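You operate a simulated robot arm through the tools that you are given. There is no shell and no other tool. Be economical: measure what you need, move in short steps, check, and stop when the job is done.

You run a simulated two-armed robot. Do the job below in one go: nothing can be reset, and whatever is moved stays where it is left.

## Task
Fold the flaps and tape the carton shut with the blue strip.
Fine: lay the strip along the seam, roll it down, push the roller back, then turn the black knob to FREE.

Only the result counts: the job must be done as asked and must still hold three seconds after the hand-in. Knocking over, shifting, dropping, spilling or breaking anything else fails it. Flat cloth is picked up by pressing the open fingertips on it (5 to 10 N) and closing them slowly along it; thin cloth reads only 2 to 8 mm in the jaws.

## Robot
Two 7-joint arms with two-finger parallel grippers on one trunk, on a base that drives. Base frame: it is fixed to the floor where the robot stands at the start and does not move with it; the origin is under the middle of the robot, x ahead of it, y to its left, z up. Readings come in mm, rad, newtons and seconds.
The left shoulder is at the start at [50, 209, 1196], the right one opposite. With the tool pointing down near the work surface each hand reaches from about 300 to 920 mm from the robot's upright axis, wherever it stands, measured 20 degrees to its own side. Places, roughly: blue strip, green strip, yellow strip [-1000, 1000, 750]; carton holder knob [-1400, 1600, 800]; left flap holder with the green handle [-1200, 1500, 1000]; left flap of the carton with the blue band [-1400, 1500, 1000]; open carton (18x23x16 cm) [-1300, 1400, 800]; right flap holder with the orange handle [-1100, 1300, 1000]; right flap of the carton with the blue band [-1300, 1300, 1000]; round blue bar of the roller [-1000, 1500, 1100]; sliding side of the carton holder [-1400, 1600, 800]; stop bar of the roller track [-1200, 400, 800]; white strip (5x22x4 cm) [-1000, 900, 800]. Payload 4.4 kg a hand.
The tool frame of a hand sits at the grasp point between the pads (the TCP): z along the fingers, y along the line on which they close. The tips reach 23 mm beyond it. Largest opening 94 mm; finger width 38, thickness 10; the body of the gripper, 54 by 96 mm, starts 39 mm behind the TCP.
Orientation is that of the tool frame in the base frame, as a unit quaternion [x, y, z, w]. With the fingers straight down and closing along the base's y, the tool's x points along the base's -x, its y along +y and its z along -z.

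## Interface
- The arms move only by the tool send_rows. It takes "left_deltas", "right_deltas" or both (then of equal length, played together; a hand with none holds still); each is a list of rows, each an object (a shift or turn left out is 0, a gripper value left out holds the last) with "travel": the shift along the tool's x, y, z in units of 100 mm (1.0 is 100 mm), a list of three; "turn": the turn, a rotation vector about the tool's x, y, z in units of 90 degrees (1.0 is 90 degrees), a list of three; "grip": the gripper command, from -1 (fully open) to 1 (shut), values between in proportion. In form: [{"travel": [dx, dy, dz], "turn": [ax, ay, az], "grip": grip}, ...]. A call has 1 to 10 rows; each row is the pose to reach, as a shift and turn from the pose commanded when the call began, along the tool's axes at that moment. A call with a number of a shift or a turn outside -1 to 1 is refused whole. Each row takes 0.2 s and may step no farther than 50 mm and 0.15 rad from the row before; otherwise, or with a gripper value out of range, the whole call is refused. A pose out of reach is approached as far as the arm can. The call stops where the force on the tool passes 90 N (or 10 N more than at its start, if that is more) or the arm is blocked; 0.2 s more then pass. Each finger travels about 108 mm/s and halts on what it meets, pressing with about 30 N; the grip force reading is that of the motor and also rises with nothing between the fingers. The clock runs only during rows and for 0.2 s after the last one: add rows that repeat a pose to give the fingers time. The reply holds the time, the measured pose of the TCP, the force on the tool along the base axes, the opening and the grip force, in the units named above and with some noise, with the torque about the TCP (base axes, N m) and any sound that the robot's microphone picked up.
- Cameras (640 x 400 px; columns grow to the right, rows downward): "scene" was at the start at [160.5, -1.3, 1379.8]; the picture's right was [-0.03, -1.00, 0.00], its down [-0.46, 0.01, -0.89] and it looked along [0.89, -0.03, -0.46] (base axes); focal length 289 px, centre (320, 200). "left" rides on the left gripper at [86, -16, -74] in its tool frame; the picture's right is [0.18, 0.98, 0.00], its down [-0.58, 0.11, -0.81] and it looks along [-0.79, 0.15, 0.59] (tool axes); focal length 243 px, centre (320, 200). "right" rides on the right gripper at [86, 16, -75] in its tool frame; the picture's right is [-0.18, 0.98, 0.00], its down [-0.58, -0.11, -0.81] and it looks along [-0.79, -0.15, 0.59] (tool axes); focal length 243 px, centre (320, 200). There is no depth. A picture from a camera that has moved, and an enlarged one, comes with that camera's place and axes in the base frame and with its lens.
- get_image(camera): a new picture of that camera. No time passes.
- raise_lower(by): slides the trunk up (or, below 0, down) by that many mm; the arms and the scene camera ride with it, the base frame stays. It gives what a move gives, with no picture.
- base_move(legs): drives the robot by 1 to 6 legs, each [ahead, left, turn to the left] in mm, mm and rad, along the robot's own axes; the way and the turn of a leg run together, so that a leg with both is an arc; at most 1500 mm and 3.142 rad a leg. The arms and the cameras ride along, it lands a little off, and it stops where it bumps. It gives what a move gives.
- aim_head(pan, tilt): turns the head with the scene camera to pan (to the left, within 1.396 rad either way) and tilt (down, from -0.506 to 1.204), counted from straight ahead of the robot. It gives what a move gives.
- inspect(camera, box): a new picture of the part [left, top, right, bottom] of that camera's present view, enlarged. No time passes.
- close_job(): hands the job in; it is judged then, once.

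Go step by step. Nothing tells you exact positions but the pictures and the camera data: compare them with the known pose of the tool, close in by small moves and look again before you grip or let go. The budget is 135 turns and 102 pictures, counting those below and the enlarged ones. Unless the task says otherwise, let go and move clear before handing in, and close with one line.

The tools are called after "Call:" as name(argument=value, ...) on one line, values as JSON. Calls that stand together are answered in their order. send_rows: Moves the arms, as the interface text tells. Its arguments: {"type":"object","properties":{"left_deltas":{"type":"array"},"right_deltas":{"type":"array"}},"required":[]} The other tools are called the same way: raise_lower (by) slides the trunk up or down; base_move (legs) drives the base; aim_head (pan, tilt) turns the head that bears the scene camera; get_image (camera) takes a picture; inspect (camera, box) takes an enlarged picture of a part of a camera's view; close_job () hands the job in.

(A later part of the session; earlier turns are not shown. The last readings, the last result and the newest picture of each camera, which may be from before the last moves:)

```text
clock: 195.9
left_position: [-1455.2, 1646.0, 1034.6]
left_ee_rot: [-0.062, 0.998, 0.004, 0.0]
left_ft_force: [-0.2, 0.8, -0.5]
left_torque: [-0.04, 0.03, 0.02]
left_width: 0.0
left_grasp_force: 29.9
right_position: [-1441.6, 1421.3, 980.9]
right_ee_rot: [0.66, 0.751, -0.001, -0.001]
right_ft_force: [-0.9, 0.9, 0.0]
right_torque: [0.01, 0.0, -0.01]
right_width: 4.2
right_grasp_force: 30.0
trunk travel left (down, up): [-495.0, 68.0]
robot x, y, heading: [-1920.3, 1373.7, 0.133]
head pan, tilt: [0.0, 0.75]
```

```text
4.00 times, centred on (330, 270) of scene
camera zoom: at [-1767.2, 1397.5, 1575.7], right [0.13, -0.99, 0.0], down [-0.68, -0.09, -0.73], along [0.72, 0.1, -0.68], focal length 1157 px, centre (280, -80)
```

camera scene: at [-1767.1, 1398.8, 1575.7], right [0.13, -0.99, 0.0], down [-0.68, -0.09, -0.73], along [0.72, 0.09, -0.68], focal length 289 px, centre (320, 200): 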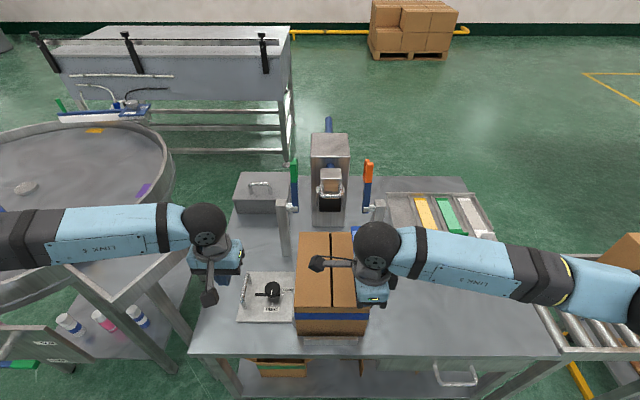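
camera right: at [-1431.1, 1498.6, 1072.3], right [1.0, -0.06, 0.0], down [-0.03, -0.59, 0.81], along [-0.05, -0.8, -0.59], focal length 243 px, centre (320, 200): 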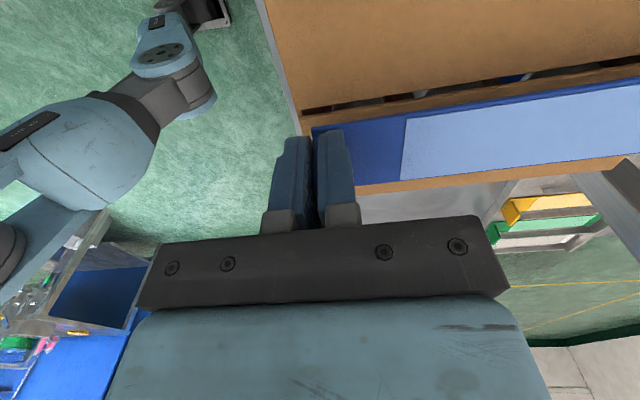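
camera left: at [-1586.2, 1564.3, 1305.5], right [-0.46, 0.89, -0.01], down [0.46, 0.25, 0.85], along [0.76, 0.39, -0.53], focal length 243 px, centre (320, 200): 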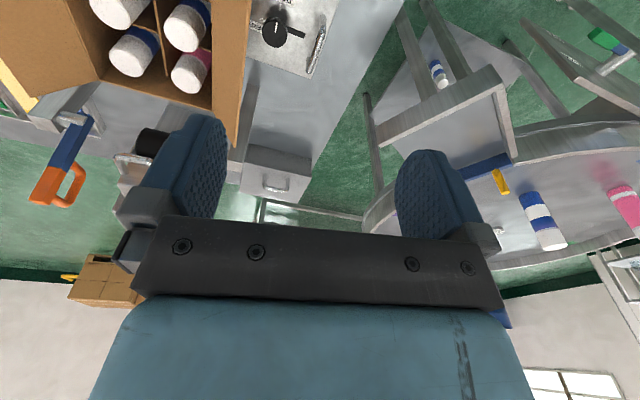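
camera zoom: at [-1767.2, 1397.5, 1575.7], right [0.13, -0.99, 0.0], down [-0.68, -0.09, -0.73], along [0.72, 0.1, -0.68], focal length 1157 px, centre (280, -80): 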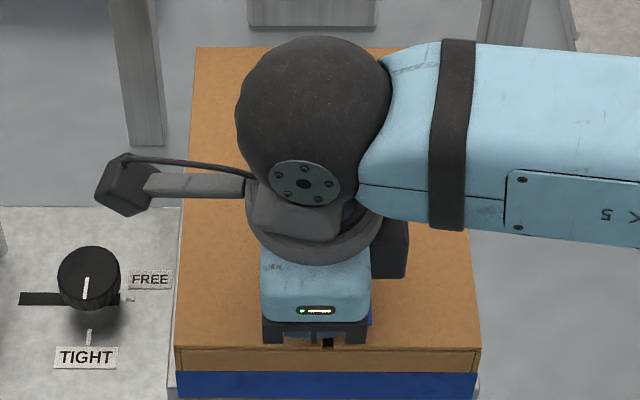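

Alignment is now good: the tab's edge is 25 mm right of the seam, i.e. centred. I set it down.

Call:
send_rows(right_deltas=[{"travel": [0, 0, 0.04]}, {"travel": [0, 0, 0.08]}, {"travel": [0, 0, 0.11]}, {"travel": [0, 0, 0.13]}, {"travel": [0, 0, 0.14]}, {"travel": [0, 0, 0.14]}])

Call:
inspect(camera="right", box=[240, 0, 640, 250])

```text
clock: 197.3
left_position: [-1456.5, 1645.8, 1035.1]
left_ee_rot: [-0.063, 0.998, 0.003, 0.0]
left_ft_force: [0.1, -0.6, -0.4]
left_torque: [0.01, 0.02, 0.01]
left_width: 0.1
left_grasp_force: 30.2
right_position: [-1441.1, 1420.6, 968.0]
right_ee_rot: [0.66, 0.752, 0.002, -0.001]
right_ft_force: [5.8, -1.3, 28.5]
right_torque: [-0.28, -0.18, 0.0]
right_width: 3.8
right_grasp_force: 30.3
trunk travel left (down, up): [-495.0, 68.0]
robot x, y, heading: [-1919.1, 1378.4, 0.136]
head pan, tilt: [0.0, 0.75]
```

```text
1.60 times, centred on (440, 125) of right
camera zoom: at [-1437.7, 1509.9, 1042.8], right [1.0, -0.06, 0.0], down [-0.03, -0.59, 0.8], along [-0.04, -0.8, -0.59], focal length 388 px, centre (128, 320)
```

zoom: 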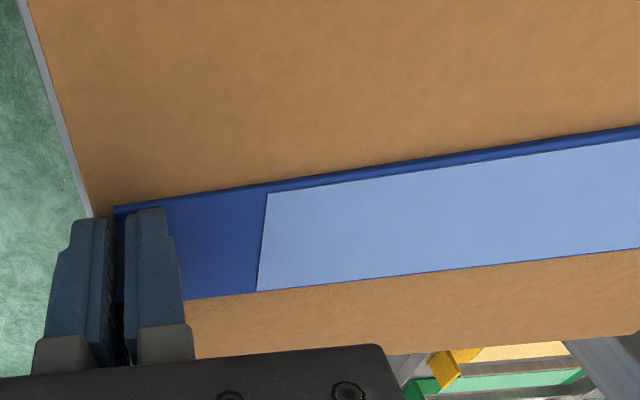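

The strip lies on the seam. I relax the pressure and release the tab, opening slowly, then lift off.

Call:
send_rows(right_deltas=[{"travel": [0, 0, -0.015]}, {"travel": [0, 0, -0.015], "grip": 0.8}, {"travel": [0, 0, -0.015], "grip": 0.6}, {"travel": [0, 0, -0.015], "grip": 0.4}, {"travel": [0, 0, -0.015], "grip": 0.4}, {"travel": [0, 0, -0.2]}, {"travel": [0, 0, -0.5]}, {"travel": [0, 0, -0.9]}])

Call:
send_rows(right_deltas=[{"travel": [-0.4, 0, -0.2]}, {"travel": [-0.7, 0, -0.4]}, {"travel": [-1, 0, -0.6]}])

Call:
send_rows(right_deltas=[{"travel": [-0.4, 0, 0]}, {"travel": [-0.7, 0, 0]}, {"travel": [-1, 0, 0]}])

Call:
inspect(camera="scene", box=[230, 120, 430, 340])

```text
clock: 199.1
left_position: [-1453.5, 1645.0, 1034.0]
left_ee_rot: [-0.062, 0.998, 0.003, -0.001]
left_ft_force: [0.9, -0.2, -0.9]
left_torque: [-0.01, 0.0, -0.02]
left_width: 0.0
left_grasp_force: 29.8
right_position: [-1442.6, 1424.5, 1055.0]
right_ee_rot: [0.66, 0.751, -0.001, -0.001]
right_ft_force: [0.4, -0.2, -0.4]
right_torque: [0.02, 0.02, 0.0]
right_width: 28.2
right_grasp_force: 0.1
trunk travel left (down, up): [-495.0, 68.0]
robot x, y, heading: [-1916.1, 1377.8, 0.135]
head pan, tilt: [0.0, 0.75]
```

```text
clock: 199.9
left_position: [-1454.2, 1644.9, 1035.4]
left_ee_rot: [-0.062, 0.998, 0.004, 0.0]
left_ft_force: [-0.3, -0.7, 0.2]
left_torque: [-0.03, 0.0, 0.0]
left_width: 0.1
left_grasp_force: 30.3
right_position: [-1429.5, 1321.8, 1118.3]
right_ee_rot: [0.661, 0.751, 0.0, -0.002]
right_ft_force: [-0.3, 0.5, -0.1]
right_torque: [0.01, -0.03, 0.01]
right_width: 28.1
right_grasp_force: 0.1
trunk travel left (down, up): [-495.0, 68.0]
robot x, y, heading: [-1917.5, 1375.9, 0.139]
head pan, tilt: [0.0, 0.75]
```

```text
clock: 200.7
left_position: [-1456.1, 1644.4, 1035.5]
left_ee_rot: [-0.062, 0.998, 0.004, -0.001]
left_ft_force: [-0.7, -0.1, 0.2]
left_torque: [0.03, 0.0, -0.03]
left_width: 0.1
left_grasp_force: 30.5
right_position: [-1414.7, 1220.1, 1114.5]
right_ee_rot: [0.659, 0.752, -0.001, -0.002]
right_ft_force: [0.2, 0.9, -0.6]
right_torque: [0.0, 0.01, -0.02]
right_width: 28.2
right_grasp_force: 0.0
trunk travel left (down, up): [-495.0, 68.0]
robot x, y, heading: [-1921.7, 1376.8, 0.129]
head pan, tilt: [0.0, 0.75]
```

```text
1.82 times, centred on (330, 230) of scene
camera zoom: at [-1767.9, 1396.1, 1575.9], right [0.13, -0.99, 0.0], down [-0.68, -0.09, -0.73], along [0.73, 0.1, -0.68], focal length 526 px, centre (302, 146)
```

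zoom: 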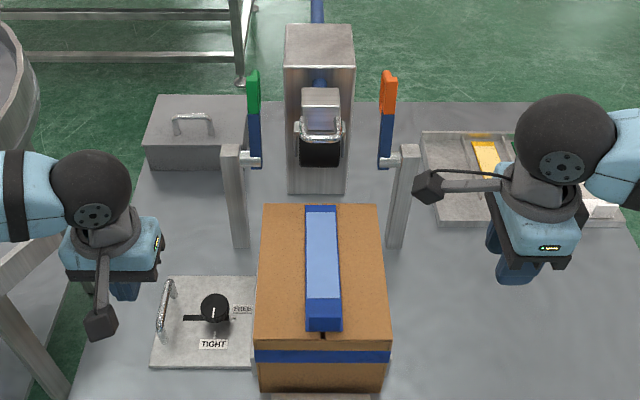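

The strip is centred on the seam with its tab at the near end. Next the roller: I'll hook the closed right fingers into its U-handle (about [-1198, 1441, 1052]). First turn the hand back and bring it over the carton.

Call:
send_rows(right_deltas=[{"travel": [0, 0, -0.05], "turn": [0, 0, -0.095], "grip": 1}, {"travel": [0, 0, -0.1], "turn": [0, 0, -0.19], "grip": 1}, {"travel": [0, 0, -0.15], "turn": [0, 0, -0.285]}, {"travel": [0, 0, -0.2], "turn": [0, 0, -0.38]}, {"travel": [0, 0, -0.25], "turn": [0, 0, -0.475]}, {"travel": [0, 0, -0.3], "turn": [0, 0, -0.57]}, {"travel": [0, 0, -0.3], "turn": [0, 0, -0.665]}, {"travel": [0, 0, -0.3], "turn": [0, 0, -0.76]}, {"travel": [0, 0, -0.3], "turn": [0, 0, -0.855]}, {"travel": [0, 0, -0.3], "turn": [0, 0, -0.95]}])

Call:
send_rows(right_deltas=[{"travel": [0, 0.3, 0], "turn": [0, 0, -0.046]}, {"travel": [0, 0.65, 0], "turn": [0, 0, -0.046]}, {"travel": [0, 1, 0], "turn": [0, 0, -0.046]}])

Call:
send_rows(right_deltas=[{"travel": [-0.3, 0.3, 0]}, {"travel": [-0.6, 0.6, 0]}, {"travel": [-0.9, 0.9, 0]}])

Call:
get_image(camera="right")

```text
clock: 202.9
left_position: [-1454.6, 1645.8, 1035.7]
left_ee_rot: [-0.062, 0.998, 0.004, -0.001]
left_ft_force: [0.9, -0.1, -0.3]
left_torque: [0.0, -0.02, 0.0]
left_width: 0.0
left_grasp_force: 29.4
right_position: [-1416.4, 1223.0, 1145.4]
right_ee_rot: [-0.027, 1.0, 0.001, -0.001]
right_ft_force: [-0.3, -0.2, -0.8]
right_torque: [0.01, 0.0, 0.03]
right_width: 0.0
right_grasp_force: 30.2
trunk travel left (down, up): [-495.0, 68.0]
robot x, y, heading: [-1917.1, 1375.3, 0.128]
head pan, tilt: [0.0, 0.75]
```

```text
clock: 203.7
left_position: [-1454.4, 1646.3, 1034.4]
left_ee_rot: [-0.062, 0.998, 0.002, -0.001]
left_ft_force: [0.5, 0.3, -0.7]
left_torque: [-0.01, -0.03, -0.05]
left_width: 0.0
left_grasp_force: 30.0
right_position: [-1423.0, 1326.1, 1141.2]
right_ee_rot: [-0.061, 0.998, 0.0, -0.001]
right_ft_force: [0.2, 0.0, -0.1]
right_torque: [-0.01, -0.01, 0.02]
right_width: 0.0
right_grasp_force: 30.0
trunk travel left (down, up): [-495.0, 68.0]
robot x, y, heading: [-1918.6, 1374.1, 0.134]
head pan, tilt: [0.0, 0.75]
```

```text
clock: 204.5
left_position: [-1454.4, 1646.1, 1034.5]
left_ee_rot: [-0.06, 0.998, 0.002, -0.001]
left_ft_force: [0.9, -0.1, -0.3]
left_torque: [0.0, 0.01, -0.01]
left_width: 0.0
left_grasp_force: 30.4
right_position: [-1341.5, 1424.4, 1143.6]
right_ee_rot: [-0.061, 0.998, 0.0, -0.001]
right_ft_force: [-0.3, 1.0, -0.5]
right_torque: [-0.01, 0.01, -0.01]
right_width: 0.0
right_grasp_force: 29.3
trunk travel left (down, up): [-495.0, 68.0]
robot x, y, heading: [-1918.3, 1377.1, 0.135]
head pan, tilt: [0.0, 0.75]
```

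```text
40 pictures are left
camera right: at [-1430.1, 1431.1, 1217.3], right [0.06, 1.0, 0.0], down [0.59, -0.04, 0.8], along [0.8, -0.05, -0.59], focal length 243 px, centre (320, 200)
```

right: 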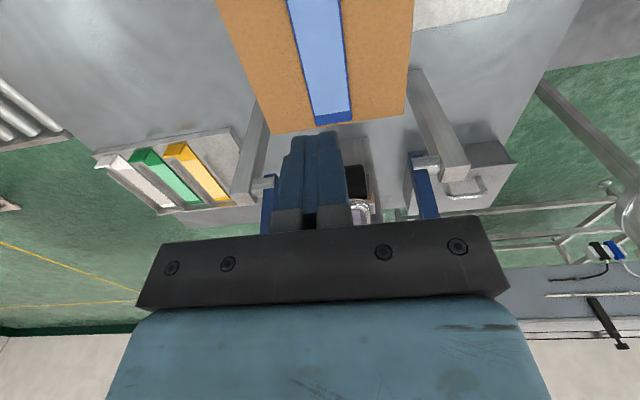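

Call:
send_rows(right_deltas=[{"travel": [-0.3, 0, 0]}, {"travel": [-0.6, 0, 0]}, {"travel": [-0.9, 0, 0]}])

Call:
send_rows(right_deltas=[{"travel": [-0.4, 0, 0]}, {"travel": [-0.86, 0, 0.1]}, {"travel": [-0.86, 0, 0.3]}])

Call:
get_image(camera="right")

Call:
inspect(camera="scene", box=[270, 110, 390, 210])

```text
clock: 205.3
left_position: [-1453.6, 1645.8, 1034.7]
left_ee_rot: [-0.062, 0.998, 0.003, 0.0]
left_ft_force: [-1.0, 0.7, 0.1]
left_torque: [0.0, 0.0, 0.0]
left_width: 0.3
left_grasp_force: 29.9
right_position: [-1253.6, 1434.2, 1141.9]
right_ee_rot: [-0.062, 0.998, 0.0, -0.003]
right_ft_force: [-0.4, -0.7, -0.5]
right_torque: [-0.02, 0.03, -0.03]
right_width: 0.0
right_grasp_force: 30.3
trunk travel left (down, up): [-495.0, 68.0]
robot x, y, heading: [-1919.4, 1379.4, 0.133]
head pan, tilt: [0.0, 0.75]
```

```text
clock: 206.1
left_position: [-1454.2, 1644.0, 1035.1]
left_ee_rot: [-0.06, 0.998, 0.004, 0.0]
left_ft_force: [0.4, 0.1, -0.3]
left_torque: [-0.01, 0.0, -0.04]
left_width: 0.0
left_grasp_force: 30.4
right_position: [-1169.3, 1442.4, 1114.0]
right_ee_rot: [-0.061, 0.998, 0.002, -0.002]
right_ft_force: [-0.4, 0.4, -0.5]
right_torque: [0.01, 0.01, -0.01]
right_width: 0.0
right_grasp_force: 30.0
trunk travel left (down, up): [-495.0, 68.0]
robot x, y, heading: [-1918.1, 1373.3, 0.128]
head pan, tilt: [0.0, 0.75]
```

```text
39 pictures are left
camera right: at [-1256.9, 1448.1, 1188.1], right [0.06, 1.0, 0.0], down [0.59, -0.04, 0.8], along [0.8, -0.05, -0.59], focal length 243 px, centre (320, 200)
```

right: 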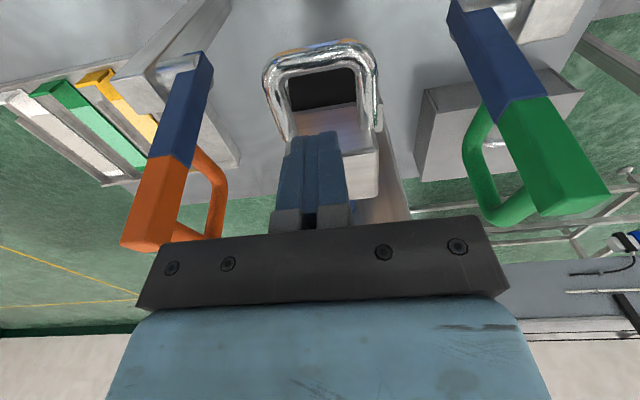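

```text
4.00 times, centred on (330, 160) of scene
camera zoom: at [-1767.8, 1396.0, 1575.9], right [0.13, -0.99, 0.0], down [-0.68, -0.09, -0.73], along [0.73, 0.1, -0.68], focal length 1157 px, centre (280, 360)
```

zoom: 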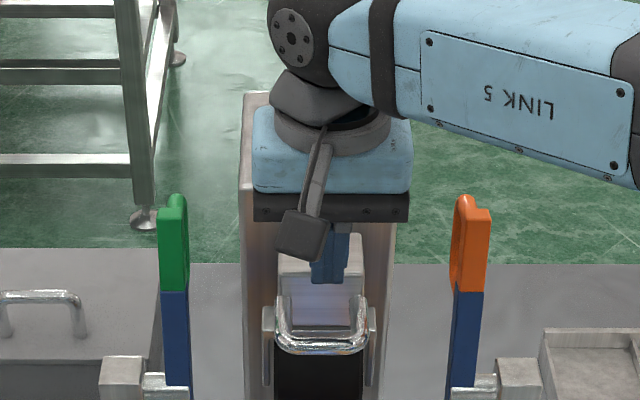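

The fingers are right above the loop of the handle. I lower them into it.

Call:
send_rows(right_deltas=[{"travel": [0, 0.03, 0.12]}, {"travel": [0, 0.03, 0.24]}, {"travel": [0, 0.03, 0.36]}, {"travel": [0, 0.03, 0.46]}, {"travel": [0, 0.03, 0.56]}])

Call:
get_image(camera="right")

Call:
inspect(camera="scene", box=[270, 110, 390, 210])

```text
clock: 207.0
left_position: [-1461.6, 1641.7, 1038.1]
left_ee_rot: [-0.06, 0.998, 0.004, 0.003]
left_ft_force: [-0.6, -0.4, -0.4]
left_torque: [0.0, 0.03, 0.0]
left_width: 0.1
left_grasp_force: 29.6
right_position: [-1167.4, 1447.2, 1102.7]
right_ee_rot: [-0.061, 0.998, 0.007, 0.013]
right_ft_force: [-24.3, -9.0, 43.7]
right_torque: [-0.28, -0.12, -0.22]
right_width: 0.0
right_grasp_force: 29.7
trunk travel left (down, up): [-495.0, 68.0]
robot x, y, heading: [-1920.6, 1374.7, 0.127]
head pan, tilt: [0.0, 0.75]
stopped in row 4 (right hand): the force on the tool passed its limit at 96 N (the readings are from after the stop); the commanded pose is now the measured one
```

```text
37 pictures are left
camera right: at [-1258.1, 1451.4, 1175.2], right [0.06, 1.0, 0.02], down [0.57, -0.05, 0.82], along [0.82, -0.04, -0.57], focal length 243 px, centre (320, 200)
```

right: 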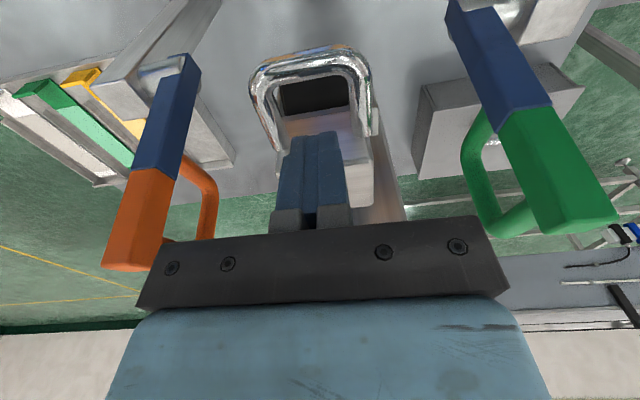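

```text
4.00 times, centred on (330, 160) of scene
camera zoom: at [-1777.8, 1393.3, 1577.0], right [0.13, -0.99, 0.0], down [-0.67, -0.09, -0.74], along [0.73, 0.1, -0.68], focal length 1157 px, centre (280, 360)
```

zoom: 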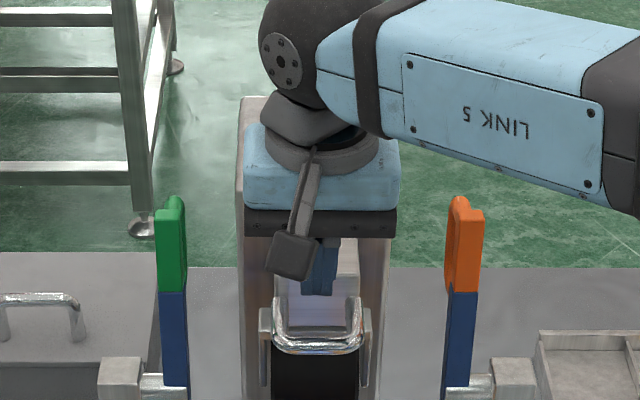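

The tip touched the top edge of the roller block; the loop is too tight for the fingers. Instead I'll grip the block (about 57 mm wide) from both sides: lift, level the hand, open, move 40 mm farther.

Call:
send_rows(right_deltas=[{"travel": [0, 0, -0.2]}, {"travel": [0, 0, -0.4], "turn": [0.008, 0.017, 0], "grip": -1}, {"travel": [-0.2, -0.02, -0.4], "turn": [0.008, 0.017, 0], "grip": -1}, {"travel": [-0.4, -0.02, -0.4], "turn": [0.008, 0.017, 0], "grip": -1}])

Call:
get_image(camera="right")

Call:
inspect(camera="scene", box=[270, 110, 390, 210])

```text
clock: 208.0
left_position: [-1454.1, 1645.0, 1033.8]
left_ee_rot: [-0.061, 0.998, 0.002, -0.001]
left_ft_force: [0.5, -0.1, 0.2]
left_torque: [0.0, 0.01, 0.01]
left_width: 0.1
left_grasp_force: 30.6
right_position: [-1121.1, 1452.1, 1130.3]
right_ee_rot: [-0.059, 0.998, -0.004, -0.006]
right_ft_force: [0.0, 0.2, -0.1]
right_torque: [0.02, 0.02, 0.0]
right_width: 94.2
right_grasp_force: 0.0
trunk travel left (down, up): [-495.0, 68.0]
robot x, y, heading: [-1919.2, 1376.0, 0.131]
head pan, tilt: [0.0, 0.75]
```

```text
35 pictures are left
camera right: at [-1209.0, 1458.7, 1205.7], right [0.06, 1.0, -0.01], down [0.6, -0.03, 0.8], along [0.8, -0.06, -0.6], focal length 243 px, centre (320, 200)
```

right: 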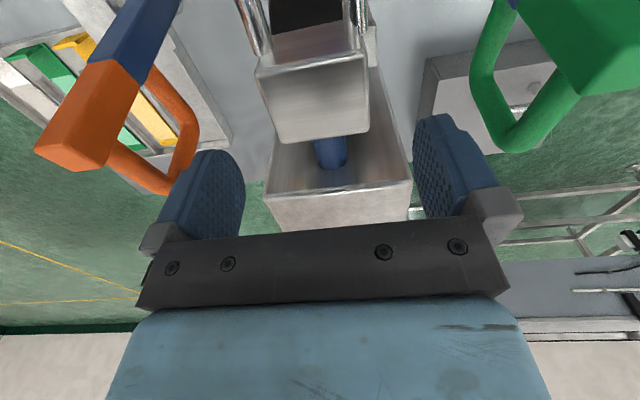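

```text
4.00 times, centred on (330, 160) of scene
camera zoom: at [-1766.5, 1398.4, 1575.6], right [0.13, -0.99, 0.0], down [-0.68, -0.09, -0.73], along [0.72, 0.09, -0.68], focal length 1157 px, centre (280, 360)
```

zoom: 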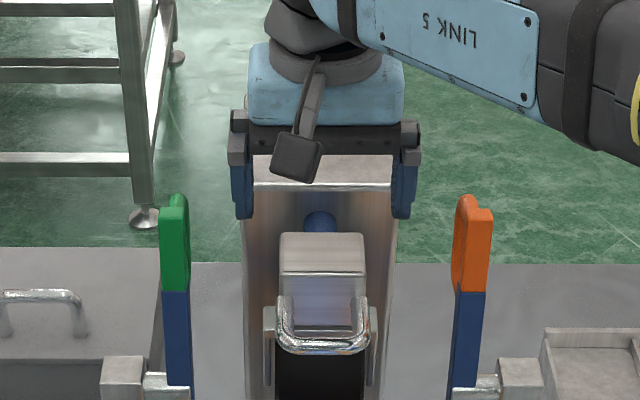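

The block is well between the open fingers. I descend around it and close.

Call:
send_rows(right_deltas=[{"travel": [0.05, 0, 0.15]}, {"travel": [0.05, 0, 0.3]}, {"travel": [0.05, 0, 0.45]}, {"travel": [0.05, 0, 0.58]}])

Call:
send_rows(right_deltas=[{"grip": -0.6}, {"grip": -0.3}, {"grip": 0}, {"grip": 0.3}, {"grip": 0.6}, {"grip": 1}, {"grip": 1}])

Call:
inspect(camera="scene", box=[270, 110, 390, 210])

```text
clock: 209.0
left_position: [-1454.2, 1644.0, 1035.2]
left_ee_rot: [-0.061, 0.998, 0.003, 0.0]
left_ft_force: [-0.2, 0.1, 1.1]
left_torque: [-0.01, 0.0, 0.0]
left_width: 0.0
left_grasp_force: 30.0
right_position: [-1127.3, 1447.5, 1073.8]
right_ee_rot: [-0.061, 0.998, -0.004, -0.006]
right_ft_force: [0.4, 0.5, -0.5]
right_torque: [0.01, 0.0, 0.02]
right_width: 94.0
right_grasp_force: 0.0
trunk travel left (down, up): [-495.0, 68.0]
robot x, y, heading: [-1916.2, 1376.4, 0.137]
head pan, tilt: [0.0, 0.75]
```

```text
clock: 210.6
left_position: [-1454.1, 1646.0, 1034.2]
left_ee_rot: [-0.061, 0.998, 0.003, 0.0]
left_ft_force: [-0.2, 0.5, 0.2]
left_torque: [-0.01, -0.03, -0.05]
left_width: 0.0
left_grasp_force: 29.9
right_position: [-1129.2, 1450.1, 1076.3]
right_ee_rot: [-0.062, 0.998, -0.004, -0.006]
right_ft_force: [-3.1, 13.1, -1.8]
right_torque: [1.83, 0.15, 1.18]
right_width: 59.7
right_grasp_force: 44.7
trunk travel left (down, up): [-495.0, 68.0]
robot x, y, heading: [-1916.3, 1373.5, 0.126]
head pan, tilt: [0.0, 0.75]
```

```text
4.00 times, centred on (330, 160) of scene
camera zoom: at [-1767.5, 1398.7, 1575.7], right [0.13, -0.99, 0.0], down [-0.68, -0.09, -0.73], along [0.73, 0.09, -0.68], focal length 1157 px, centre (280, 360)
```

zoom: 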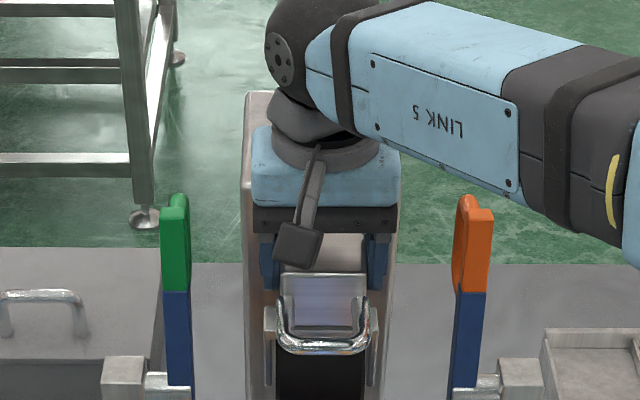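

The block is gripped (59.7 mm). I pull the roller slowly towards me over the strip.

Call:
send_rows(right_deltas=[{"travel": [0.1, 0.02, 0]}, {"travel": [0.2, 0.02, 0]}, {"travel": [0.3, 0.02, 0]}, {"travel": [0.4, 0.02, 0]}, {"travel": [0.5, 0.02, 0]}, {"travel": [0.6, 0.02, 0]}])

Call:
inspect(camera="scene", box=[250, 110, 410, 310])

```text
clock: 212.0
left_position: [-1454.5, 1645.3, 1033.9]
left_ee_rot: [-0.061, 0.998, 0.002, 0.0]
left_ft_force: [-0.5, -0.2, -0.5]
left_torque: [0.0, -0.01, -0.01]
left_width: 0.0
left_grasp_force: 30.0
right_position: [-1186.6, 1442.5, 1075.5]
right_ee_rot: [-0.06, 0.998, -0.004, -0.006]
right_ft_force: [-0.8, 3.3, -1.4]
right_torque: [0.29, 0.94, 1.51]
right_width: 60.0
right_grasp_force: 44.7
trunk travel left (down, up): [-495.0, 68.0]
robot x, y, heading: [-1917.5, 1375.4, 0.134]
head pan, tilt: [0.0, 0.75]
```

```text
2.00 times, centred on (330, 210) of scene
camera zoom: at [-1767.4, 1397.6, 1575.8], right [0.13, -0.99, 0.0], down [-0.68, -0.09, -0.73], along [0.73, 0.09, -0.68], focal length 579 px, centre (300, 180)
```

zoom: 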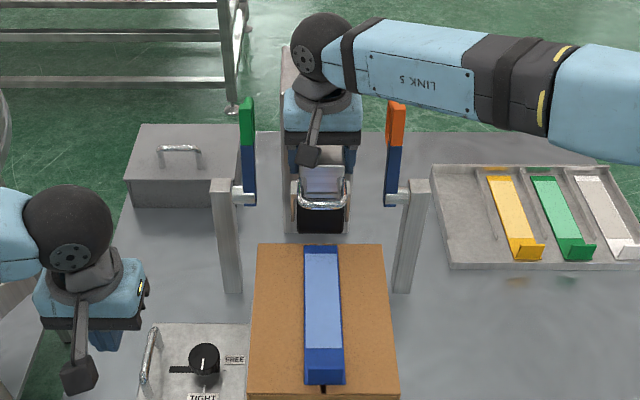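

It slides easily. Continue onto the strip.

Call:
send_rows(right_deltas=[{"travel": [0.1, 0, 0]}, {"travel": [0.2, 0, 0]}, {"travel": [0.3, 0, 0]}, {"travel": [0.4, 0, 0]}, {"travel": [0.5, 0, 0]}, {"travel": [0.6, 0, 0]}, {"travel": [0.7, 0, 0]}])

Call:
inspect(camera="scene", box=[250, 110, 410, 310])

```text
clock: 213.6
left_position: [-1453.5, 1644.2, 1034.0]
left_ee_rot: [-0.061, 0.998, 0.003, -0.001]
left_ft_force: [-0.3, 0.2, -0.2]
left_torque: [-0.01, -0.02, 0.01]
left_width: 0.0
left_grasp_force: 29.7
right_position: [-1257.7, 1434.1, 1075.2]
right_ee_rot: [-0.061, 0.998, -0.004, -0.007]
right_ft_force: [-1.9, 2.0, -11.2]
right_torque: [1.55, -0.95, 1.08]
right_width: 60.0
right_grasp_force: 45.3
trunk travel left (down, up): [-495.0, 68.0]
robot x, y, heading: [-1915.5, 1374.2, 0.131]
head pan, tilt: [0.0, 0.75]
```

```text
2.00 times, centred on (330, 210) of scene
camera zoom: at [-1766.4, 1397.1, 1575.5], right [0.13, -0.99, 0.0], down [-0.68, -0.09, -0.73], along [0.72, 0.09, -0.68], focal length 579 px, centre (300, 180)
```

zoom: 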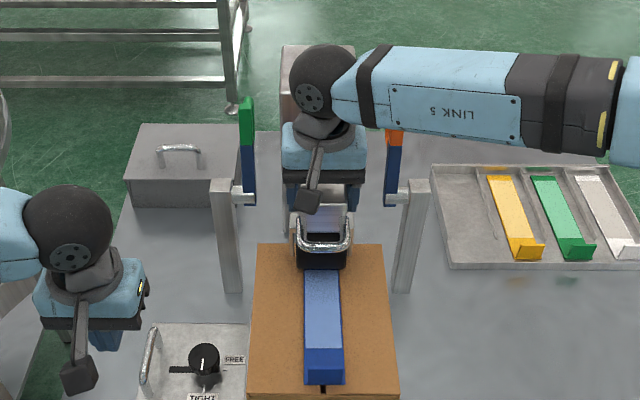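

The wheel is on the far end of the strip and the strip stays put. Keep rolling.

Call:
send_rows(right_deltas=[{"travel": [0.1, 0, 0]}, {"travel": [0.2, 0, 0]}, {"travel": [0.3, 0, 0]}, {"travel": [0.4, 0, 0]}, {"travel": [0.5, 0, 0]}, {"travel": [0.6, 0, 0]}, {"travel": [0.7, 0, 0]}, {"travel": [0.8, 0, 0]}, {"travel": [0.9, 0, 0]}])

Call:
inspect(camera="scene", box=[250, 130, 410, 330])

```text
clock: 215.6
left_position: [-1452.8, 1644.3, 1034.5]
left_ee_rot: [-0.061, 0.998, 0.003, -0.001]
left_ft_force: [0.4, 0.9, 0.0]
left_torque: [-0.01, 0.01, 0.0]
left_width: 0.0
left_grasp_force: 29.9
right_position: [-1346.5, 1423.4, 1075.3]
right_ee_rot: [-0.06, 0.998, -0.004, -0.007]
right_ft_force: [-2.1, -6.9, -18.1]
right_torque: [0.28, 0.02, 1.32]
right_width: 60.1
right_grasp_force: 45.0
trunk travel left (down, up): [-495.0, 68.0]
robot x, y, heading: [-1918.7, 1377.0, 0.125]
head pan, tilt: [0.0, 0.75]
```

```text
2.00 times, centred on (330, 230) of scene
camera zoom: at [-1765.3, 1395.9, 1575.5], right [0.13, -0.99, 0.0], down [-0.68, -0.09, -0.73], along [0.72, 0.1, -0.68], focal length 579 px, centre (300, 140)
```

zoom: 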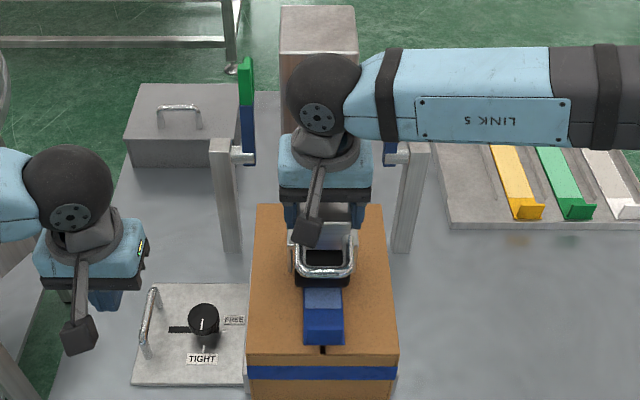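

Call:
send_rows(right_deltas=[{"travel": [0.1, 0, 0]}, {"travel": [0.2, 0, 0]}, {"travel": [0.3, 0, 0]}, {"travel": [0.4, 0, 0]}])

Call:
inspect(camera="scene", box=[280, 220, 380, 320])

```text
clock: 216.6
left_position: [-1452.9, 1642.0, 1034.3]
left_ee_rot: [-0.061, 0.998, 0.005, 0.0]
left_ft_force: [-0.8, 0.4, 0.7]
left_torque: [-0.02, -0.05, 0.0]
left_width: 0.2
left_grasp_force: 29.7
right_position: [-1382.5, 1418.6, 1075.5]
right_ee_rot: [-0.06, 0.998, -0.003, -0.006]
right_ft_force: [0.4, -15.4, -15.2]
right_torque: [0.79, -0.56, 1.87]
right_width: 59.9
right_grasp_force: 45.2
trunk travel left (down, up): [-495.0, 68.0]
robot x, y, heading: [-1917.8, 1377.9, 0.126]
head pan, tilt: [0.0, 0.75]
```

```text
4.00 times, centred on (330, 270) of scene
camera zoom: at [-1765.8, 1394.3, 1575.5], right [0.13, -0.99, 0.0], down [-0.68, -0.09, -0.73], along [0.72, 0.1, -0.68], focal length 1157 px, centre (280, -80)
```

zoom: 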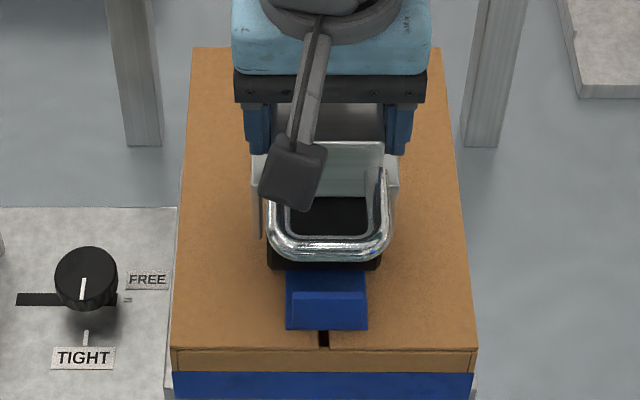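

Call:
send_rows(right_deltas=[{"travel": [0.08, -0.01, 0]}, {"travel": [0.16, -0.02, 0]}, {"travel": [0.24, -0.02, 0]}])

Call:
inspect(camera="scene", box=[280, 220, 380, 320])

```text
clock: 217.5
left_position: [-1448.2, 1647.9, 1030.9]
left_ee_rot: [-0.063, 0.998, 0.003, -0.003]
left_ft_force: [-0.6, 0.7, 0.4]
left_torque: [-0.01, -0.02, 0.01]
left_width: 0.0
left_grasp_force: 30.0
right_position: [-1389.2, 1418.8, 1076.6]
right_ee_rot: [-0.056, 0.998, -0.005, 0.007]
right_ft_force: [46.9, 6.0, -33.4]
right_torque: [0.93, -1.99, 3.57]
right_width: 60.5
right_grasp_force: 45.2
trunk travel left (down, up): [-495.0, 68.0]
robot x, y, heading: [-1916.2, 1374.6, 0.132]
head pan, tilt: [0.0, 0.75]
stopped in row 3 (right hand): the force on the tool passed its limit at 94 N (the readings are from after the stop); the commanded pose is now the measured one
```

```text
4.00 times, centred on (330, 270) of scene
camera zoom: at [-1758.6, 1401.0, 1574.1], right [0.13, -0.99, 0.0], down [-0.68, -0.09, -0.73], along [0.72, 0.09, -0.69], focal length 1157 px, centre (280, -80)
```

zoom: 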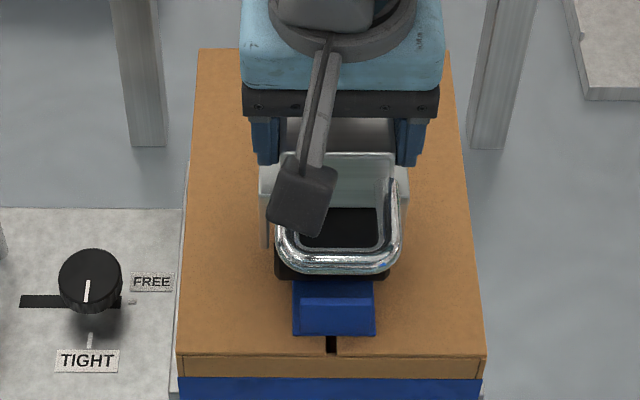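

The roller hit its end stop, and the strip has not shifted. Now I push the roller back to its start.

Call:
send_rows(right_deltas=[{"travel": [-0.1, 0, 0]}, {"travel": [-0.2, 0, 0]}, {"travel": [-0.3, 0, 0]}, {"travel": [-0.4, 0, 0]}, {"travel": [-0.5, 0, 0]}, {"travel": [-0.6, 0, 0]}, {"travel": [-0.7, 0, 0]}, {"travel": [-0.8, 0, 0]}, {"travel": [-0.9, 0, 0]}, {"travel": [-1, 0.01, 0]}])

Call:
inspect(camera="scene", box=[250, 130, 410, 330])

```text
clock: 219.7
left_position: [-1451.5, 1645.6, 1032.9]
left_ee_rot: [-0.062, 0.998, 0.004, -0.002]
left_ft_force: [0.4, 0.6, 0.7]
left_torque: [-0.01, 0.0, 0.05]
left_width: 0.0
left_grasp_force: 30.0
right_position: [-1295.2, 1429.4, 1080.8]
right_ee_rot: [-0.057, 0.998, -0.002, 0.004]
right_ft_force: [-0.1, 3.5, -30.1]
right_torque: [0.39, 0.15, 2.18]
right_width: 60.3
right_grasp_force: 45.2
trunk travel left (down, up): [-495.0, 68.0]
robot x, y, heading: [-1917.6, 1380.7, 0.132]
head pan, tilt: [0.0, 0.75]
```

```text
2.00 times, centred on (330, 230) of scene
camera zoom: at [-1761.9, 1398.2, 1575.2], right [0.13, -0.99, 0.0], down [-0.68, -0.09, -0.73], along [0.72, 0.1, -0.68], focal length 579 px, centre (300, 140)
```

zoom: 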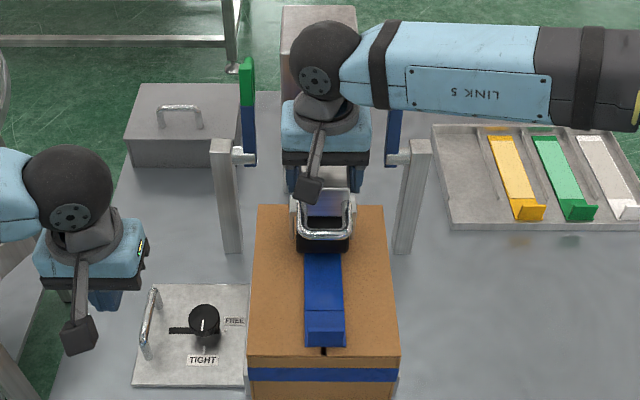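

The rolled part turned dark blue – it is bonded. Keep pushing the roller back.

Call:
send_rows(right_deltas=[{"travel": [-0.1, 0.01, 0.02]}, {"travel": [-0.2, 0.01, 0.03]}, {"travel": [-0.3, 0.01, 0.03]}, {"travel": [-0.4, 0.01, 0.03]}, {"travel": [-0.5, 0.01, 0.03]}, {"travel": [-0.6, 0.01, 0.03]}, {"travel": [-0.7, 0.01, 0.03]}, {"travel": [-0.8, 0.01, 0.03]}, {"travel": [-0.9, 0.01, 0.03]}, {"travel": [-1, 0.01, 0.03]}])

Call:
send_rows(right_deltas=[{"travel": [-0.1, 0, 0]}, {"travel": [-0.2, 0.01, 0]}, {"travel": [-0.3, 0.01, 0]}, {"travel": [-0.4, 0.01, 0]}, {"travel": [-0.5, 0.01, 0]}, {"travel": [-0.6, 0.01, 0]}, {"travel": [-0.66, 0.01, 0]}])

Call:
inspect(camera="scene", box=[250, 110, 410, 330])

```text
clock: 221.9
left_position: [-1451.6, 1644.6, 1034.1]
left_ee_rot: [-0.061, 0.998, 0.004, -0.001]
left_ft_force: [-0.6, -1.2, -1.3]
left_torque: [0.0, 0.0, 0.0]
left_width: 0.3
left_grasp_force: 30.0
right_position: [-1198.4, 1440.6, 1080.9]
right_ee_rot: [-0.057, 0.998, -0.001, 0.006]
right_ft_force: [0.3, -7.9, -3.1]
right_torque: [0.08, -0.22, 1.52]
right_width: 60.0
right_grasp_force: 45.4
trunk travel left (down, up): [-495.0, 68.0]
robot x, y, heading: [-1917.1, 1376.3, 0.13]
head pan, tilt: [0.0, 0.75]
```

```text
clock: 223.5
left_position: [-1452.2, 1645.4, 1033.8]
left_ee_rot: [-0.062, 0.998, 0.004, -0.001]
left_ft_force: [-0.6, -0.2, -0.6]
left_torque: [0.0, -0.03, 0.0]
left_width: 0.0
left_grasp_force: 30.1
right_position: [-1133.4, 1449.9, 1080.3]
right_ee_rot: [-0.057, 0.998, -0.003, 0.005]
right_ft_force: [-0.4, -6.6, -2.9]
right_torque: [-0.2, -0.62, 1.57]
right_width: 60.1
right_grasp_force: 44.9
trunk travel left (down, up): [-495.0, 68.0]
robot x, y, heading: [-1918.8, 1378.5, 0.13]
head pan, tilt: [0.0, 0.75]
```

```text
1.82 times, centred on (330, 220) of scene
camera zoom: at [-1765.5, 1396.3, 1575.6], right [0.13, -0.99, 0.0], down [-0.68, -0.09, -0.73], along [0.72, 0.1, -0.68], focal length 526 px, centre (302, 164)
```

zoom: 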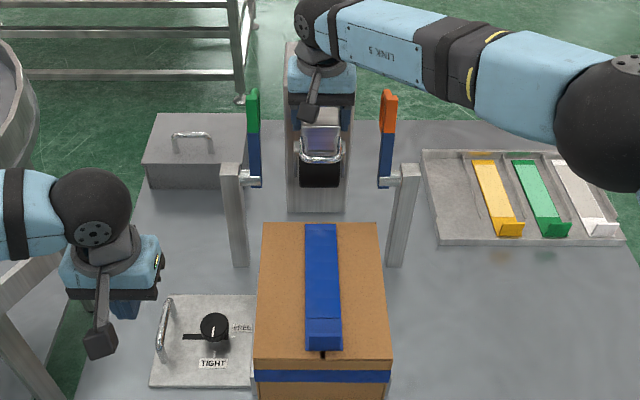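

The whole strip is bonded. I push the last millimetres to the back stop.

Call:
send_rows(right_deltas=[{"travel": [-0.04, 0, 0]}, {"travel": [-0.08, 0, 0]}, {"travel": [-0.12, 0, 0]}, {"travel": [-0.16, 0, 0]}])

```text
clock: 224.5
left_position: [-1454.6, 1644.7, 1036.2]
left_ee_rot: [-0.062, 0.998, 0.004, 0.001]
left_ft_force: [-0.6, 0.5, -0.2]
left_torque: [-0.02, -0.01, 0.01]
left_width: 0.0
left_grasp_force: 30.3
right_position: [-1121.9, 1451.1, 1085.2]
right_ee_rot: [-0.057, 0.998, -0.002, 0.007]
right_ft_force: [-31.6, -12.4, -10.1]
right_torque: [0.64, 0.51, 1.5]
right_width: 60.3
right_grasp_force: 44.9
trunk travel left (down, up): [-495.0, 68.0]
robot x, y, heading: [-1916.1, 1375.1, 0.131]
head pan, tilt: [0.0, 0.75]
```

It's at the back stop. I release and lift the right hand away.

Call:
send_rows(right_deltas=[{"travel": [0.02, 0, 0], "grip": 0.3}, {"travel": [0.02, 0, 0], "grip": -0.3}, {"travel": [0.02, 0, 0], "grip": -1}, {"travel": [0.02, 0, 0], "grip": -1}, {"travel": [0.02, 0, -0.3]}, {"travel": [0.02, 0, -0.6]}, {"travel": [0.02, 0, -0.9]}])

Call:
send_rows(right_deltas=[{"travel": [0.4, 0, 0]}, {"travel": [0.7, 0, 0]}, {"travel": [1, 0, 0]}])

Call:
send_rows(right_deltas=[{"travel": [0.4, 0, 0]}, {"travel": [0.7, -0.1, 0]}, {"travel": [1, -0.2, 0]}])

Call:
send_rows(right_deltas=[{"travel": [0.2, -0.4, 0]}, {"travel": [0.4, -0.7, 0]}, {"travel": [0.5, -1, 0]}])

Call:
get_image(camera="scene")

Call:
inspect(camera="scene", box=[200, 220, 320, 340])

```text
clock: 226.1
left_position: [-1454.4, 1644.6, 1034.3]
left_ee_rot: [-0.061, 0.998, 0.003, 0.0]
left_ft_force: [-0.3, -0.1, -0.5]
left_torque: [0.01, 0.01, 0.02]
left_width: 0.0
left_grasp_force: 30.1
right_position: [-1122.2, 1453.4, 1171.8]
right_ee_rot: [-0.056, 0.998, -0.003, 0.005]
right_ft_force: [0.9, -0.5, -0.4]
right_torque: [-0.02, 0.0, -0.01]
right_width: 93.9
right_grasp_force: 0.1
trunk travel left (down, up): [-495.0, 68.0]
robot x, y, heading: [-1917.2, 1374.9, 0.134]
head pan, tilt: [0.0, 0.75]
```

```text
clock: 226.9
left_position: [-1454.3, 1643.1, 1035.5]
left_ee_rot: [-0.062, 0.998, 0.003, 0.0]
left_ft_force: [-0.3, -0.6, 0.1]
left_torque: [0.01, -0.01, 0.0]
left_width: 0.0
left_grasp_force: 30.5
right_position: [-1221.3, 1442.2, 1171.6]
right_ee_rot: [-0.057, 0.998, -0.003, 0.006]
right_ft_force: [-0.5, -0.1, 0.4]
right_torque: [0.01, 0.01, -0.03]
right_width: 94.0
right_grasp_force: 0.1
trunk travel left (down, up): [-495.0, 68.0]
robot x, y, heading: [-1918.0, 1378.2, 0.131]
head pan, tilt: [0.0, 0.75]
```

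```text
clock: 227.7
left_position: [-1453.8, 1644.4, 1035.5]
left_ee_rot: [-0.062, 0.998, 0.004, -0.001]
left_ft_force: [0.1, -0.1, -0.3]
left_torque: [-0.02, -0.01, -0.04]
left_width: 0.1
left_grasp_force: 29.7
right_position: [-1317.7, 1409.3, 1170.2]
right_ee_rot: [-0.057, 0.998, -0.002, 0.006]
right_ft_force: [-0.2, 0.9, -0.5]
right_torque: [0.01, 0.0, -0.01]
right_width: 94.3
right_grasp_force: 0.1
trunk travel left (down, up): [-495.0, 68.0]
robot x, y, heading: [-1919.9, 1375.6, 0.13]
head pan, tilt: [0.0, 0.75]
```

```text
clock: 228.5
left_position: [-1453.2, 1645.5, 1035.1]
left_ee_rot: [-0.062, 0.998, 0.004, 0.0]
left_ft_force: [-0.9, -0.3, 0.6]
left_torque: [0.02, 0.02, 0.01]
left_width: 0.3
left_grasp_force: 30.0
right_position: [-1356.1, 1301.6, 1172.4]
right_ee_rot: [-0.056, 0.998, -0.002, 0.007]
right_ft_force: [-0.3, -0.3, -0.3]
right_torque: [-0.01, -0.01, 0.01]
right_width: 94.1
right_grasp_force: 0.0
trunk travel left (down, up): [-495.0, 68.0]
robot x, y, heading: [-1915.1, 1376.7, 0.132]
head pan, tilt: [0.0, 0.75]
```

```text
25 pictures are left
camera scene: at [-1766.4, 1396.0, 1575.8], right [0.13, -0.99, 0.0], down [-0.68, -0.09, -0.73], along [0.73, 0.1, -0.68], focal length 289 px, centre (320, 200)
```

scene: 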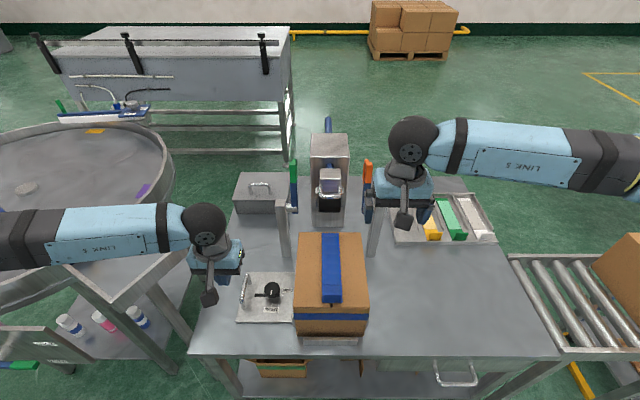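

```text
3.33 times, centred on (260, 280) of scene
camera zoom: at [-1766.4, 1396.0, 1575.8], right [0.13, -0.99, 0.0], down [-0.68, -0.09, -0.73], along [0.73, 0.1, -0.68], focal length 964 px, centre (520, -67)
```

zoom: 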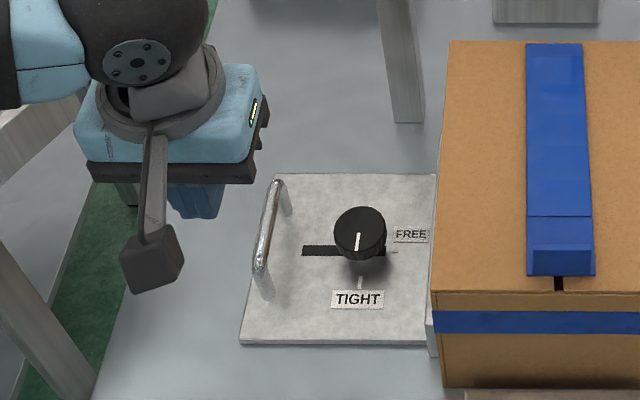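

Strip is bonded along the seam and the roller is back. Now the knob (≈44 mm wide, pointer at TIGHT; FREE is a 90° counter-clockwise turn). I bring the left hand above it, pre-turned by +65°, with open fingers.

Call:
send_rows(left_deltas=[{"travel": [-0.1, -0.07, 0], "turn": [0, 0, 0.08], "grip": -1}, {"travel": [-0.2, -0.14, 0], "turn": [0, 0, 0.16], "grip": -1}, {"travel": [-0.3, -0.22, 0], "turn": [0, 0, 0.24]}, {"travel": [-0.4, -0.3, 0], "turn": [0, 0, 0.32]}, {"travel": [-0.5, -0.37, 0], "turn": [0, 0, 0.4]}, {"travel": [-0.6, -0.44, 0], "turn": [0, 0, 0.48]}, {"travel": [-0.7, -0.52, 0], "turn": [0, 0, 0.56]}, {"travel": [-0.8, -0.6, 0], "turn": [0, 0, 0.64]}, {"travel": [-0.92, -0.68, 0], "turn": [0, 0, 0.72]}])

Call:
get_image(camera="left")

Call:
inspect(camera="scene", box=[200, 200, 340, 340])

```text
clock: 230.5
left_position: [-1366.1, 1596.3, 1035.1]
left_ee_rot: [0.427, 0.904, 0.003, -0.001]
left_ft_force: [-0.3, 0.2, -0.1]
left_torque: [0.01, 0.02, 0.01]
left_width: 93.6
left_grasp_force: 0.0
left hand out of reach, approached as far as the arm can: row 9
right_position: [-1354.9, 1302.5, 1171.8]
right_ee_rot: [-0.056, 0.998, -0.003, 0.005]
right_ft_force: [0.6, -0.1, 0.3]
right_torque: [0.02, 0.01, 0.02]
right_width: 93.8
right_grasp_force: 0.0
trunk travel left (down, up): [-495.0, 68.0]
robot x, y, heading: [-1917.1, 1375.4, 0.132]
head pan, tilt: [0.0, 0.75]
```

```text
23 pictures are left
camera left: at [-1433.8, 1652.4, 1110.1], right [0.64, 0.77, 0.0], down [0.45, -0.39, 0.8], along [0.62, -0.51, -0.6], focal length 243 px, centre (320, 200)
```

left: 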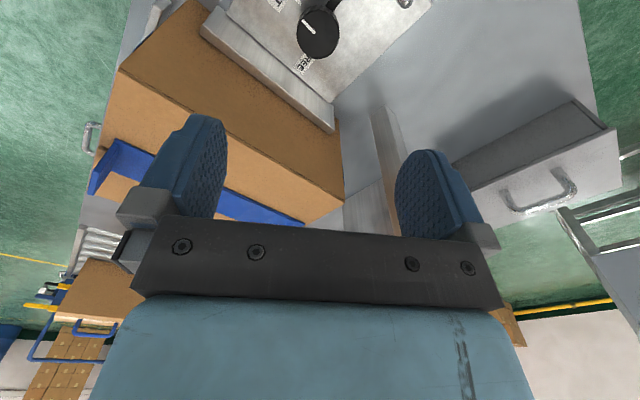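

```text
2.86 times, centred on (270, 270) of scene
camera zoom: at [-1766.3, 1397.5, 1575.8], right [0.13, -0.99, 0.0], down [-0.68, -0.09, -0.73], along [0.73, 0.1, -0.68], focal length 826 px, centre (463, 0)
```

zoom: 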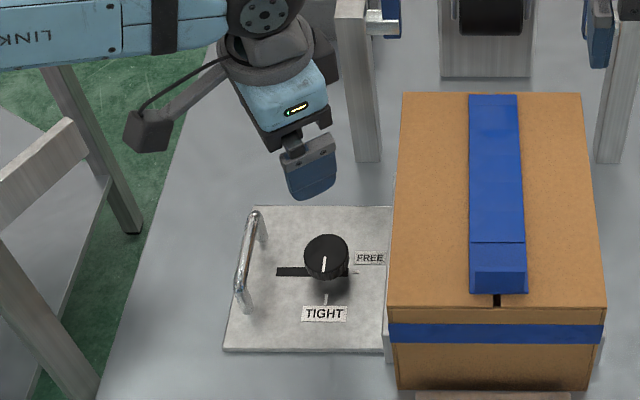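

Knob top is at about (-1355, 1588, 823). I correct sideways and go down to just above it.

Call:
send_rows(left_deltas=[{"travel": [-0.06, 0.02, 0.3], "turn": [0, 0, -0.05]}, {"travel": [-0.13, 0.03, 0.65], "turn": [0, 0, -0.09]}, {"travel": [-0.13, 0.03, 1], "turn": [0, 0, -0.09]}])

Call:
send_rows(left_deltas=[{"travel": [0, 0, 0.2]}, {"travel": [0, 0, 0.45]}])

Call:
get_image(camera="left")

Call:
inspect(camera="scene", box=[210, 210, 330, 330])

```text
clock: 231.3
left_position: [-1355.0, 1591.1, 931.4]
left_ee_rot: [0.362, 0.932, 0.002, -0.001]
left_ft_force: [1.1, -0.1, -0.4]
left_torque: [-0.03, 0.01, -0.03]
left_width: 94.0
left_grasp_force: 0.0
right_position: [-1354.9, 1302.9, 1172.3]
right_ee_rot: [-0.056, 0.998, -0.002, 0.005]
right_ft_force: [-0.2, 0.6, 0.2]
right_torque: [0.0, 0.01, 0.03]
right_width: 93.7
right_grasp_force: 0.1
trunk travel left (down, up): [-495.0, 68.0]
robot x, y, heading: [-1916.4, 1379.1, 0.125]
head pan, tilt: [0.0, 0.75]
```

```text
clock: 231.9
left_position: [-1354.8, 1591.7, 888.1]
left_ee_rot: [0.362, 0.932, 0.002, -0.002]
left_ft_force: [-0.1, 0.6, 0.1]
left_torque: [0.0, 0.0, 0.02]
left_width: 93.6
left_grasp_force: 0.2
right_position: [-1354.7, 1303.4, 1171.2]
right_ee_rot: [-0.057, 0.998, -0.003, 0.005]
right_ft_force: [0.2, -0.1, -0.9]
right_torque: [-0.02, 0.02, 0.0]
right_width: 94.2
right_grasp_force: 0.1
trunk travel left (down, up): [-495.0, 68.0]
robot x, y, heading: [-1917.7, 1374.3, 0.137]
head pan, tilt: [0.0, 0.75]
```

```text
21 pictures are left
camera left: at [-1429.6, 1636.9, 963.2], right [0.53, 0.85, 0.0], down [0.5, -0.32, 0.8], along [0.68, -0.42, -0.6], focal length 243 px, centre (320, 200)
```

left: 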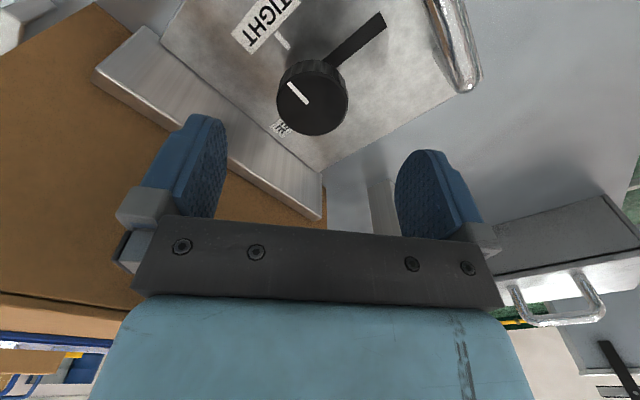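

```text
3.33 times, centred on (270, 270) of scene
camera zoom: at [-1765.7, 1397.4, 1575.8], right [0.13, -0.99, 0.0], down [-0.68, -0.09, -0.73], along [0.72, 0.1, -0.68], focal length 964 px, centre (487, -33)
```

zoom: 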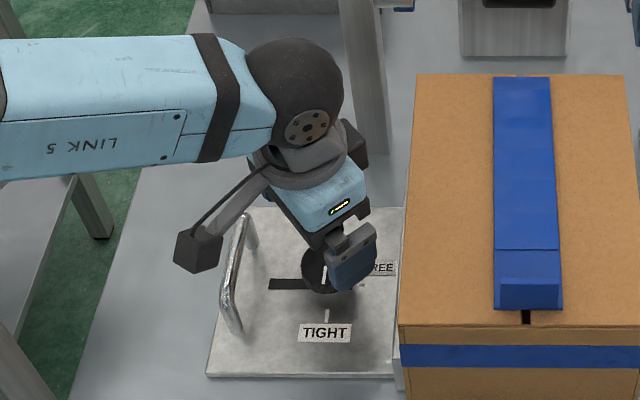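

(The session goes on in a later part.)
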